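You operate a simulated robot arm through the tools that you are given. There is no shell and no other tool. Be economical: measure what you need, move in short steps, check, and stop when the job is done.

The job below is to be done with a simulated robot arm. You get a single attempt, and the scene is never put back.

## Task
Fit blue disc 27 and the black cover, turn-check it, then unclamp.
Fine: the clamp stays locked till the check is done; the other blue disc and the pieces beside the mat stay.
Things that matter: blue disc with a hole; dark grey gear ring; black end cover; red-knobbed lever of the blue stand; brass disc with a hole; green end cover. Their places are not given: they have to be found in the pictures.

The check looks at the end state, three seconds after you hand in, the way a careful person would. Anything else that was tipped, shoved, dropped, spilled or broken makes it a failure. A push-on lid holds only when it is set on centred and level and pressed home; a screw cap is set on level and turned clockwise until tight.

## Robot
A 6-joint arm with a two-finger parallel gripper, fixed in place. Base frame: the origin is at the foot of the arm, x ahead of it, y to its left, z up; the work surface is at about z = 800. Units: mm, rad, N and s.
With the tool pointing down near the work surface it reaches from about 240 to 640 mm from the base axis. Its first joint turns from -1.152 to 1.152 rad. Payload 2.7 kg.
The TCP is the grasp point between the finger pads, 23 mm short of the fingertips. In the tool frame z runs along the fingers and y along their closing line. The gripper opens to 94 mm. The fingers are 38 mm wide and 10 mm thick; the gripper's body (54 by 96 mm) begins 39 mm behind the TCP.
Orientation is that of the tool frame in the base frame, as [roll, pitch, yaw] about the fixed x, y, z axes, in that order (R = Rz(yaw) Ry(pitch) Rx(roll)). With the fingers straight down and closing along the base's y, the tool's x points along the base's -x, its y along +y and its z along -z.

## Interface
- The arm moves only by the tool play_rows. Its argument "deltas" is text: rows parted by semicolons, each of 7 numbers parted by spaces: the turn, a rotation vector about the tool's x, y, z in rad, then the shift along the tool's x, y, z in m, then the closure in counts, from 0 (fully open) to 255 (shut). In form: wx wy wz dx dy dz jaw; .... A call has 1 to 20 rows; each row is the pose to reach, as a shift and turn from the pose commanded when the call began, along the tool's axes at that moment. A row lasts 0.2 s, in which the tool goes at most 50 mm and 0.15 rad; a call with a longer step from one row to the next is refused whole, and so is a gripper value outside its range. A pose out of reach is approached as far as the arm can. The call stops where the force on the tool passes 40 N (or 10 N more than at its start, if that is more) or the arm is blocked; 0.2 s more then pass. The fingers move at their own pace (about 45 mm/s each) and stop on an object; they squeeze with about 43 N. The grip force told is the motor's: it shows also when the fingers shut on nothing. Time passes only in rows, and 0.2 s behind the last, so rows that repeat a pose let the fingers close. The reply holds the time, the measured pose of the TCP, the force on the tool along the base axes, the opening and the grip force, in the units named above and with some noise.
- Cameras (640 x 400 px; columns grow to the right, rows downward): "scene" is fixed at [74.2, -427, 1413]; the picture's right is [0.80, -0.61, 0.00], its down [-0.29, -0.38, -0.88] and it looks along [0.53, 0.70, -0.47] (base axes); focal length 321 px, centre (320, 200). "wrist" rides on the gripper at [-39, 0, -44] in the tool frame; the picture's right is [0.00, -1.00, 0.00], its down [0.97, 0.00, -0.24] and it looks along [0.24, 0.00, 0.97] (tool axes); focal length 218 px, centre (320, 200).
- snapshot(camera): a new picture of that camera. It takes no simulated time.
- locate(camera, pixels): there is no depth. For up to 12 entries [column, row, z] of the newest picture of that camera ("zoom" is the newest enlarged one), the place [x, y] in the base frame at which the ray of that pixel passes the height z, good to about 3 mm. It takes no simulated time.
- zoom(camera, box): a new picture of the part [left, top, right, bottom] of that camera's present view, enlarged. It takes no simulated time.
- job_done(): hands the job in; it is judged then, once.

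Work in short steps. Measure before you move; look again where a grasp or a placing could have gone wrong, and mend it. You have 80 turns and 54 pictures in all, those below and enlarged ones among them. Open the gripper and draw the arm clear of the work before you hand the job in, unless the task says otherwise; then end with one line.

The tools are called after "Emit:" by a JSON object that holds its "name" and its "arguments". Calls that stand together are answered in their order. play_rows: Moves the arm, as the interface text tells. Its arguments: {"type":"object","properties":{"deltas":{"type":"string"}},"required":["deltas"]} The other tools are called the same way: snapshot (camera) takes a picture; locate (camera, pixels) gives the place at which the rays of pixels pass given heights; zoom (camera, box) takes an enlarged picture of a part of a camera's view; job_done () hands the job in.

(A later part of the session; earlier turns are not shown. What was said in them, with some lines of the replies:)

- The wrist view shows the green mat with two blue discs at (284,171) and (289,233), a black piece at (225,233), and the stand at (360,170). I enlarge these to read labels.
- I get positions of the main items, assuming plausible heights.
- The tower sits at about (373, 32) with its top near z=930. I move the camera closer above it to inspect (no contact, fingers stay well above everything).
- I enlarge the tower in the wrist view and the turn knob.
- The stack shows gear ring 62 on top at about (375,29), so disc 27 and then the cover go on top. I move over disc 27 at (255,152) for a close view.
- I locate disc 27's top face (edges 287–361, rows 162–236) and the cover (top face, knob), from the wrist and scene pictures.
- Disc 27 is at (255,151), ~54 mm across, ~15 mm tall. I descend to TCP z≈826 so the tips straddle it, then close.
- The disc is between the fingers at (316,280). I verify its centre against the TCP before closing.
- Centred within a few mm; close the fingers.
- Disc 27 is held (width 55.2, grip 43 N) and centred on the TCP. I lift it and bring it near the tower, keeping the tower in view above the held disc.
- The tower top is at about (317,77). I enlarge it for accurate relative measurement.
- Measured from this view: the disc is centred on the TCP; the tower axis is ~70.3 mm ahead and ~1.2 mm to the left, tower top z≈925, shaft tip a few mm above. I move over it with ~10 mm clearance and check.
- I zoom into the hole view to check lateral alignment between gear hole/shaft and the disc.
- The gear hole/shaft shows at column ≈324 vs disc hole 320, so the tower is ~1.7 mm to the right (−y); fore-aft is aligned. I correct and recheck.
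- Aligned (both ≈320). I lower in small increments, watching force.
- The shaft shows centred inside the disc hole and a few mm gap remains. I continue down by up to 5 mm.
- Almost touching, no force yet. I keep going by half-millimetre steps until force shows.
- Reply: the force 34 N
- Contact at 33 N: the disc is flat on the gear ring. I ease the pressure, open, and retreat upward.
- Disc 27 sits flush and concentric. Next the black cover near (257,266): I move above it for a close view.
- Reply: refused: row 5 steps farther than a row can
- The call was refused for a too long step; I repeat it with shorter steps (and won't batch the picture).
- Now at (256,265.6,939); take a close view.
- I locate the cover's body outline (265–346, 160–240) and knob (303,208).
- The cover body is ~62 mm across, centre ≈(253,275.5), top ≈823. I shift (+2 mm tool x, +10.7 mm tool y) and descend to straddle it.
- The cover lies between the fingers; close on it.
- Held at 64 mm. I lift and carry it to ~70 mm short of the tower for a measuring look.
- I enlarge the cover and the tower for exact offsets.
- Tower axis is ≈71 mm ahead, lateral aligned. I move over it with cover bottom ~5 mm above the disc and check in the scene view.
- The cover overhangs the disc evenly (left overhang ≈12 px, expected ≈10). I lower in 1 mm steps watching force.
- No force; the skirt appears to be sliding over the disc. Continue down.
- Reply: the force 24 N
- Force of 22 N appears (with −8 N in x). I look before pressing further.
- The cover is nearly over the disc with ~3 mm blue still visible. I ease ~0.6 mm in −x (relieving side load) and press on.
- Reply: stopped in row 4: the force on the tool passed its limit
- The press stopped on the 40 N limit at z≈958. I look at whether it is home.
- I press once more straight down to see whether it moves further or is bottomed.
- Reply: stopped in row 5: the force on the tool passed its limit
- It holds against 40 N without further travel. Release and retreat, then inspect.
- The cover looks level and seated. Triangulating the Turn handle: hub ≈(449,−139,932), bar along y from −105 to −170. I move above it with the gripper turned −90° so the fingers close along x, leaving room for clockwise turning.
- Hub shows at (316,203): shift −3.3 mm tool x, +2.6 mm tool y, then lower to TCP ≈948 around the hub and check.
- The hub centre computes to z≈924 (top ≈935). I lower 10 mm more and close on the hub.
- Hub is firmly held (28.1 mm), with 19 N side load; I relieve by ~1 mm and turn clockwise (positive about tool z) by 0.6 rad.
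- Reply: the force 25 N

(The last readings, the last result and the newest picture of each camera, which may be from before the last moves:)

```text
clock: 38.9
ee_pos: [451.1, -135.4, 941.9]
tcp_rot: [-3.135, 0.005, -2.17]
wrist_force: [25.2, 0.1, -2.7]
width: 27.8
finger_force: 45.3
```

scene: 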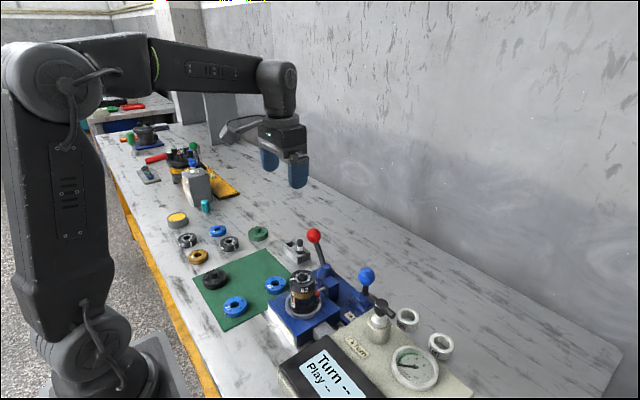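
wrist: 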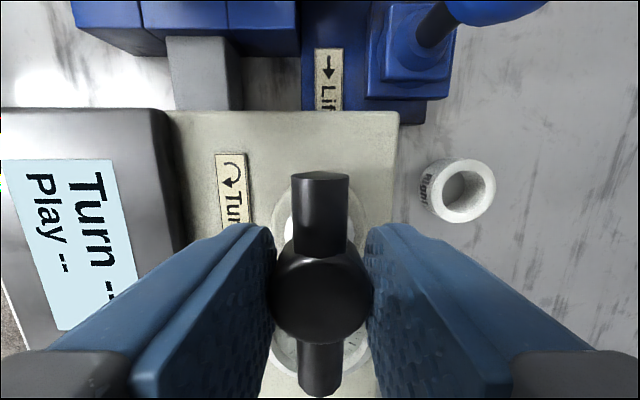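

Turned to yaw −2.17; side load 25 N in +x remains. I shift 1 mm toward +x and take the reading.

Emit:
{"name": "play_rows", "arguments": {"deltas": "0 0 0 -0.0006 -0.0008 0 255;0 0 0 -0.0006 -0.0008 0 255;0 0 0 -0.0006 -0.0008 0 255"}}

Emit:
{"name": "snapshot", "arguments": {"camera": "scene"}}

```text
clock: 39.7
ee_pos: [450.2, -134.8, 941.7]
tcp_rot: [-3.138, 0.003, -2.172]
wrist_force: [13.0, -1.9, -1.0]
width: 27.4
finger_force: 45.0
```

```text
7 pictures are left
```

scene: 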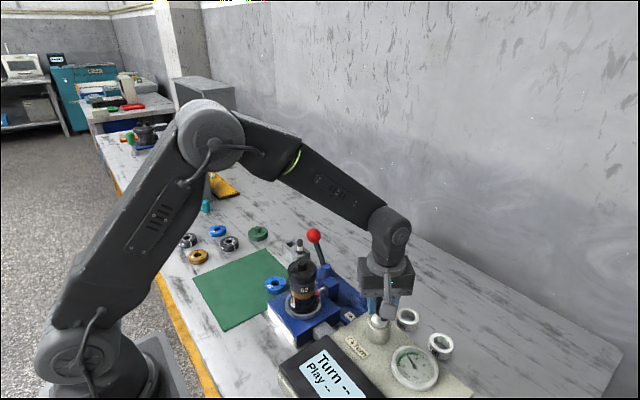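

The display still shows "--" but the gauge needle moved. I continue clockwise 1.0 rad with another 0.8 mm relief.

Emit:
{"name": "play_rows", "arguments": {"deltas": "0 0 0 -0.0004 -0.0006 0 255;0 0 0.1 -0.0004 -0.0006 0 255;0 0 0.2 -0.0004 -0.0006 0 255;0 0 0.3 -0.0004 -0.0006 0 255;0 0 0.4 -0.0004 -0.0006 0 255;0 0 0.5 -0.0004 -0.0006 0 255;0 0 0.6 -0.0004 -0.0006 0 255;0 0 0.7 -0.0004 -0.0006 0 255;0 0 0.8 -0.0004 -0.0006 0 255;0 0 0.9 -0.0004 -0.0006 0 255;0 0 1.0 -0.0004 -0.0006 0 255;0 0 1.0 -0.0004 -0.0006 0 255"}}

Emit:
{"name": "zoom", "arguments": {"camera": "scene", "box": [270, 230, 470, 398]}}

```text
clock: 42.3
ee_pos: [448.9, -134.2, 940.9]
tcp_rot: [3.14, 0.005, 3.114]
wrist_force: [-12.3, 2.6, 17.7]
width: 27.5
finger_force: 44.9
```

```text
2.38 times, centred on (370, 314) of scene
```

zoom: 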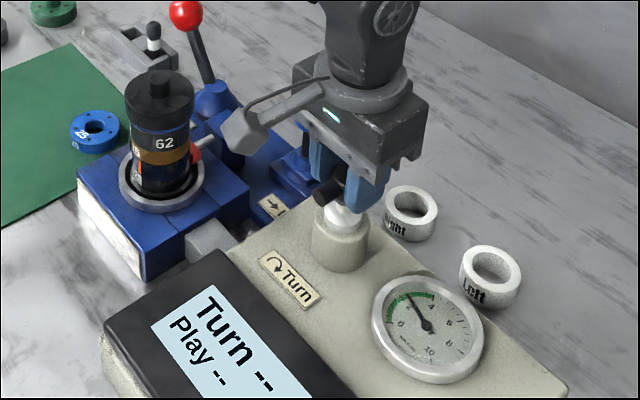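

The handle has turned ~90°; the gauge sits in the green, the display still reads "--". I continue clockwise another 1.5 rad, easing small side loads.

Emit:
{"name": "play_rows", "arguments": {"deltas": "0 0 0 0.0004 0 -0.0006 255;0 0 0.1 0.0004 0 -0.0006 255;0 0 0.2 0.0004 0 -0.0006 255;0 0 0.3 0.0004 0 -0.0006 255;0 0 0.4 0.0004 0 -0.0006 255;0 0 0.5 0.0004 0 -0.0006 255;0 0 0.6 0.0004 0 -0.0006 255;0 0 0.7 0.0004 0 -0.0006 255;0 0 0.8 0.0004 0 -0.0006 255;0 0 0.9 0.0004 0 -0.0006 255;0 0 1.0 0.0004 0 -0.0006 255;0 0 1.1 0.0004 0 -0.0006 255;0 0 1.2 0.0004 0 -0.0006 255;0 0 1.3 0.0004 0 -0.0006 255;0 0 1.4 0.0004 0 -0.0006 255;0 0 1.5 0.0004 0 -0.0006 255;0 0 1.5 0.0004 0 -0.0006 255"}}

Emit:
{"name": "zoom", "arguments": {"camera": "scene", "box": [270, 230, 470, 398]}}

```text
clock: 45.9
ee_pos: [451.1, -133.5, 940.7]
tcp_rot: [3.137, 0.001, 1.611]
wrist_force: [-12.1, -4.4, -4.5]
width: 27.7
finger_force: 45.1
```

```text
2.38 times, centred on (370, 314) of scene
```

zoom: 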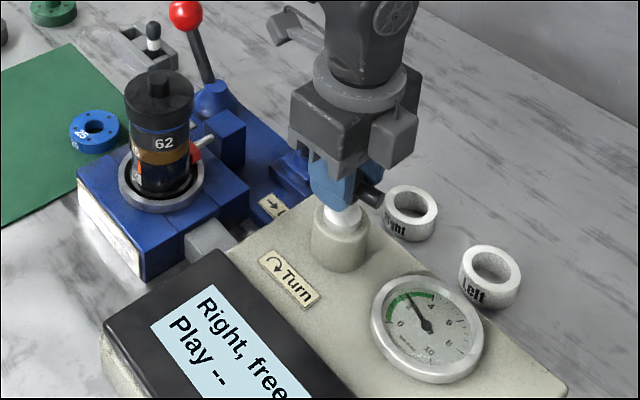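

Display now reads "Right, free": the turn check is done. I release the handle and rise clear.

Emit:
{"name": "play_rows", "arguments": {"deltas": "0 0 0 0 0 0 200;0 0 0 0 0 0 100;0 0 0 0 0 0 0;0 0 0 0 0 0 0;0 0 0 0 0 0 0;0 0 0 0 0 0 0;0 0 0 0 0 -0.03 0;0 0 0 0 0 -0.07 0;0 0 0 0 0 -0.11 0;0 0 0 0 0 -0.11 0"}}

Emit:
{"name": "zoom", "arguments": {"camera": "scene", "box": [250, 210, 450, 398]}}

```text
clock: 48.1
ee_pos: [451.4, -136.4, 1052.0]
tcp_rot: [3.137, -0.001, 1.613]
wrist_force: [0.1, 0.4, 0.5]
width: 94.1
finger_force: 0.1
```

```text
2.13 times, centred on (350, 304) of scene
```

zoom: 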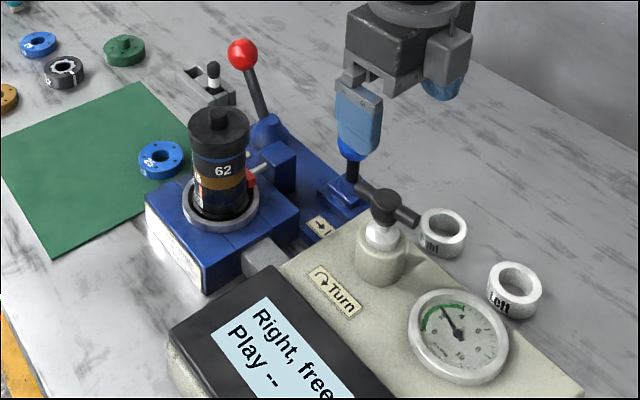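

The check result remains shown. I swing over to a point left of the red lever (501, 212), closing the fingers and returning to the nominal orientation.

Emit:
{"name": "play_rows", "arguments": {"deltas": "0 0 -0.13 0.028 0.005 0 255;0 0 -0.26 0.056 0.01 0 255;0 0 -0.39 0.084 0.016 0 255;0 0 -0.52 0.112 0.021 0 255;0 0 -0.65 0.14 0.026 0 255;0 0 -0.78 0.169 0.032 0 255;0 0 -0.91 0.197 0.037 0 255;0 0 -1.04 0.225 0.043 0 255;0 0 -1.17 0.253 0.048 0 255;0 0 -1.3 0.28 0.053 0 255;0 0 -1.42 0.31 0.06 0 255;0 0 -1.53 0.345 0.0646 0 255;0 0 -1.53 0.345 0.0646 0 255"}}

Emit:
{"name": "snapshot", "arguments": {"camera": "wrist"}}

```text
clock: 50.9
ee_pos: [500.5, 214.0, 1051.1]
tcp_rot: [-3.14, 0.006, -3.138]
wrist_force: [0.0, -1.1, -0.5]
width: 0.1
finger_force: 42.1
```

```text
3 pictures are left
```

wrist: 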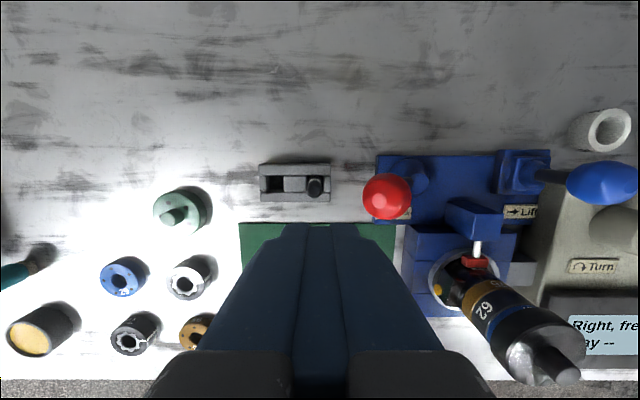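

The red knob is at (386,196) → (498,158,914), ⌀40. I step to y≈200 and lower the closed fingers to tip z≈902 (plunger beneath is ≤870).

Emit:
{"name": "play_rows", "arguments": {"deltas": "0 0 0 0.002 -0.012 0.03 255;0 0 0 0.002 -0.012 0.07 255;0 0 0 0.002 -0.012 0.105 255;0 0 0 0.002 -0.012 0.126 255;0 0 0 0.002 -0.012 0.126 255"}}

```text
clock: 52.1
ee_pos: [497.2, 200.3, 925.4]
tcp_rot: [3.142, 0.006, -3.139]
wrist_force: [-0.8, 0.0, -0.5]
width: 0.0
finger_force: 42.5
```

Free of contact at (497,200,925). Now I push the knob toward −y in steps of 8 mm.

Emit:
{"name": "play_rows", "arguments": {"deltas": "0 0 0 0 -0.01 0 255;0 0 0 0 -0.018 0 255;0 0 0 0 -0.026 0 255;0 0 0 0 -0.034 0 255;0 0 0 0 -0.042 0 255;0 0 0 0 -0.05 0 255;0 0 0 0 -0.058 0 255;0 0 0 0 -0.066 0 255;0 0 0 0 -0.074 0 255;0 0 0 0 -0.082 0 255;0 0 0 0 -0.09 0 255;0 0 0 0 -0.098 0 255;0 0 0 0 -0.106 0 255;0 0 0 0 -0.112 0 255"}}

```text
clock: 54.2
ee_pos: [497.6, 134.4, 925.2]
tcp_rot: [3.132, 0.01, -3.135]
wrist_force: [1.5, 10.3, -2.6]
width: 0.0
finger_force: 41.8
stopped in row 10: the force on the tool passed its limit (the readings are from after the stop); the commanded pose is now the measured one
```

Stopped at TCP y=134 (knob ≈ vertical). I look before deciding.

Emit:
{"name": "zoom", "arguments": {"camera": "scene", "box": [250, 210, 410, 340]}}

```text
3.08 times, centred on (330, 275) of scene
```

zoom: 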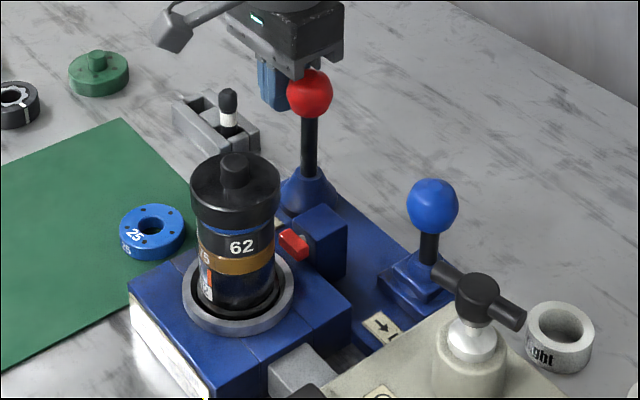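

The red pad has withdrawn from the stack and the lever is upright. One more gentle push confirms whether this is the end stop.

Emit:
{"name": "play_rows", "arguments": {"deltas": "0 0 0 0 -0.002 0 255;0 0 0 0 -0.004 0 255;0 0 0 0 -0.006 0 255;0 0 0 0 -0.008 0 255;0 0 0 0 -0.01 0 255"}}

```text
clock: 54.9
ee_pos: [497.8, 135.0, 925.4]
tcp_rot: [3.125, 0.014, -3.128]
wrist_force: [1.4, 9.6, -2.6]
width: 0.0
finger_force: 41.9
stopped in row 3: the force on the tool passed its limit (the readings are from after the stop); the commanded pose is now the measured one
```

It is at its stop. I back off to +y, rise clear and open the gripper.

Emit:
{"name": "play_rows", "arguments": {"deltas": "0 0 0 0 0.015 0 255;0 0 0 0 0.035 0 255;0 0 0 0 0.05 -0.01 255;0 0 0 0 0.055 -0.05 255;0 0 0 0 0.055 -0.09 255;0 0 0 0 0.055 -0.135 255;0 0 0 0 0.055 -0.17 0;0 0 0 0 0.055 -0.17 0;0 0 0 0 0.055 -0.17 0;0 0 0 0 0.055 -0.17 0;0 0 0 0 0.055 -0.17 0"}}

Emit:
{"name": "zoom", "arguments": {"camera": "scene", "box": [170, 200, 450, 398]}}

```text
clock: 57.3
ee_pos: [494.3, 185.0, 1095.0]
tcp_rot: [3.126, 0.011, -3.128]
wrist_force: [1.1, 0.2, 0.1]
width: 93.9
finger_force: 0.1
```

```text
2.02 times, centred on (310, 299) of scene
```

zoom: 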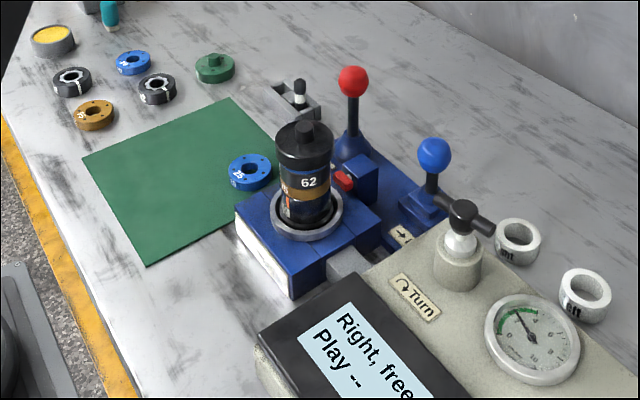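

The disc and cover are on level, the display reads "Right, free", the clamp is open, the lever stays upright and the other pieces are where they were. I hand in.

Emit:
{"name": "job_done", "arguments": {}}

```text
The job is handed in.
```

Blue disc 27 and the black cover are fitted, the turn check reads "Right, free" (Play still shows "--", because I did not use the Lift lever), and the clamp was unlocked only after the check.
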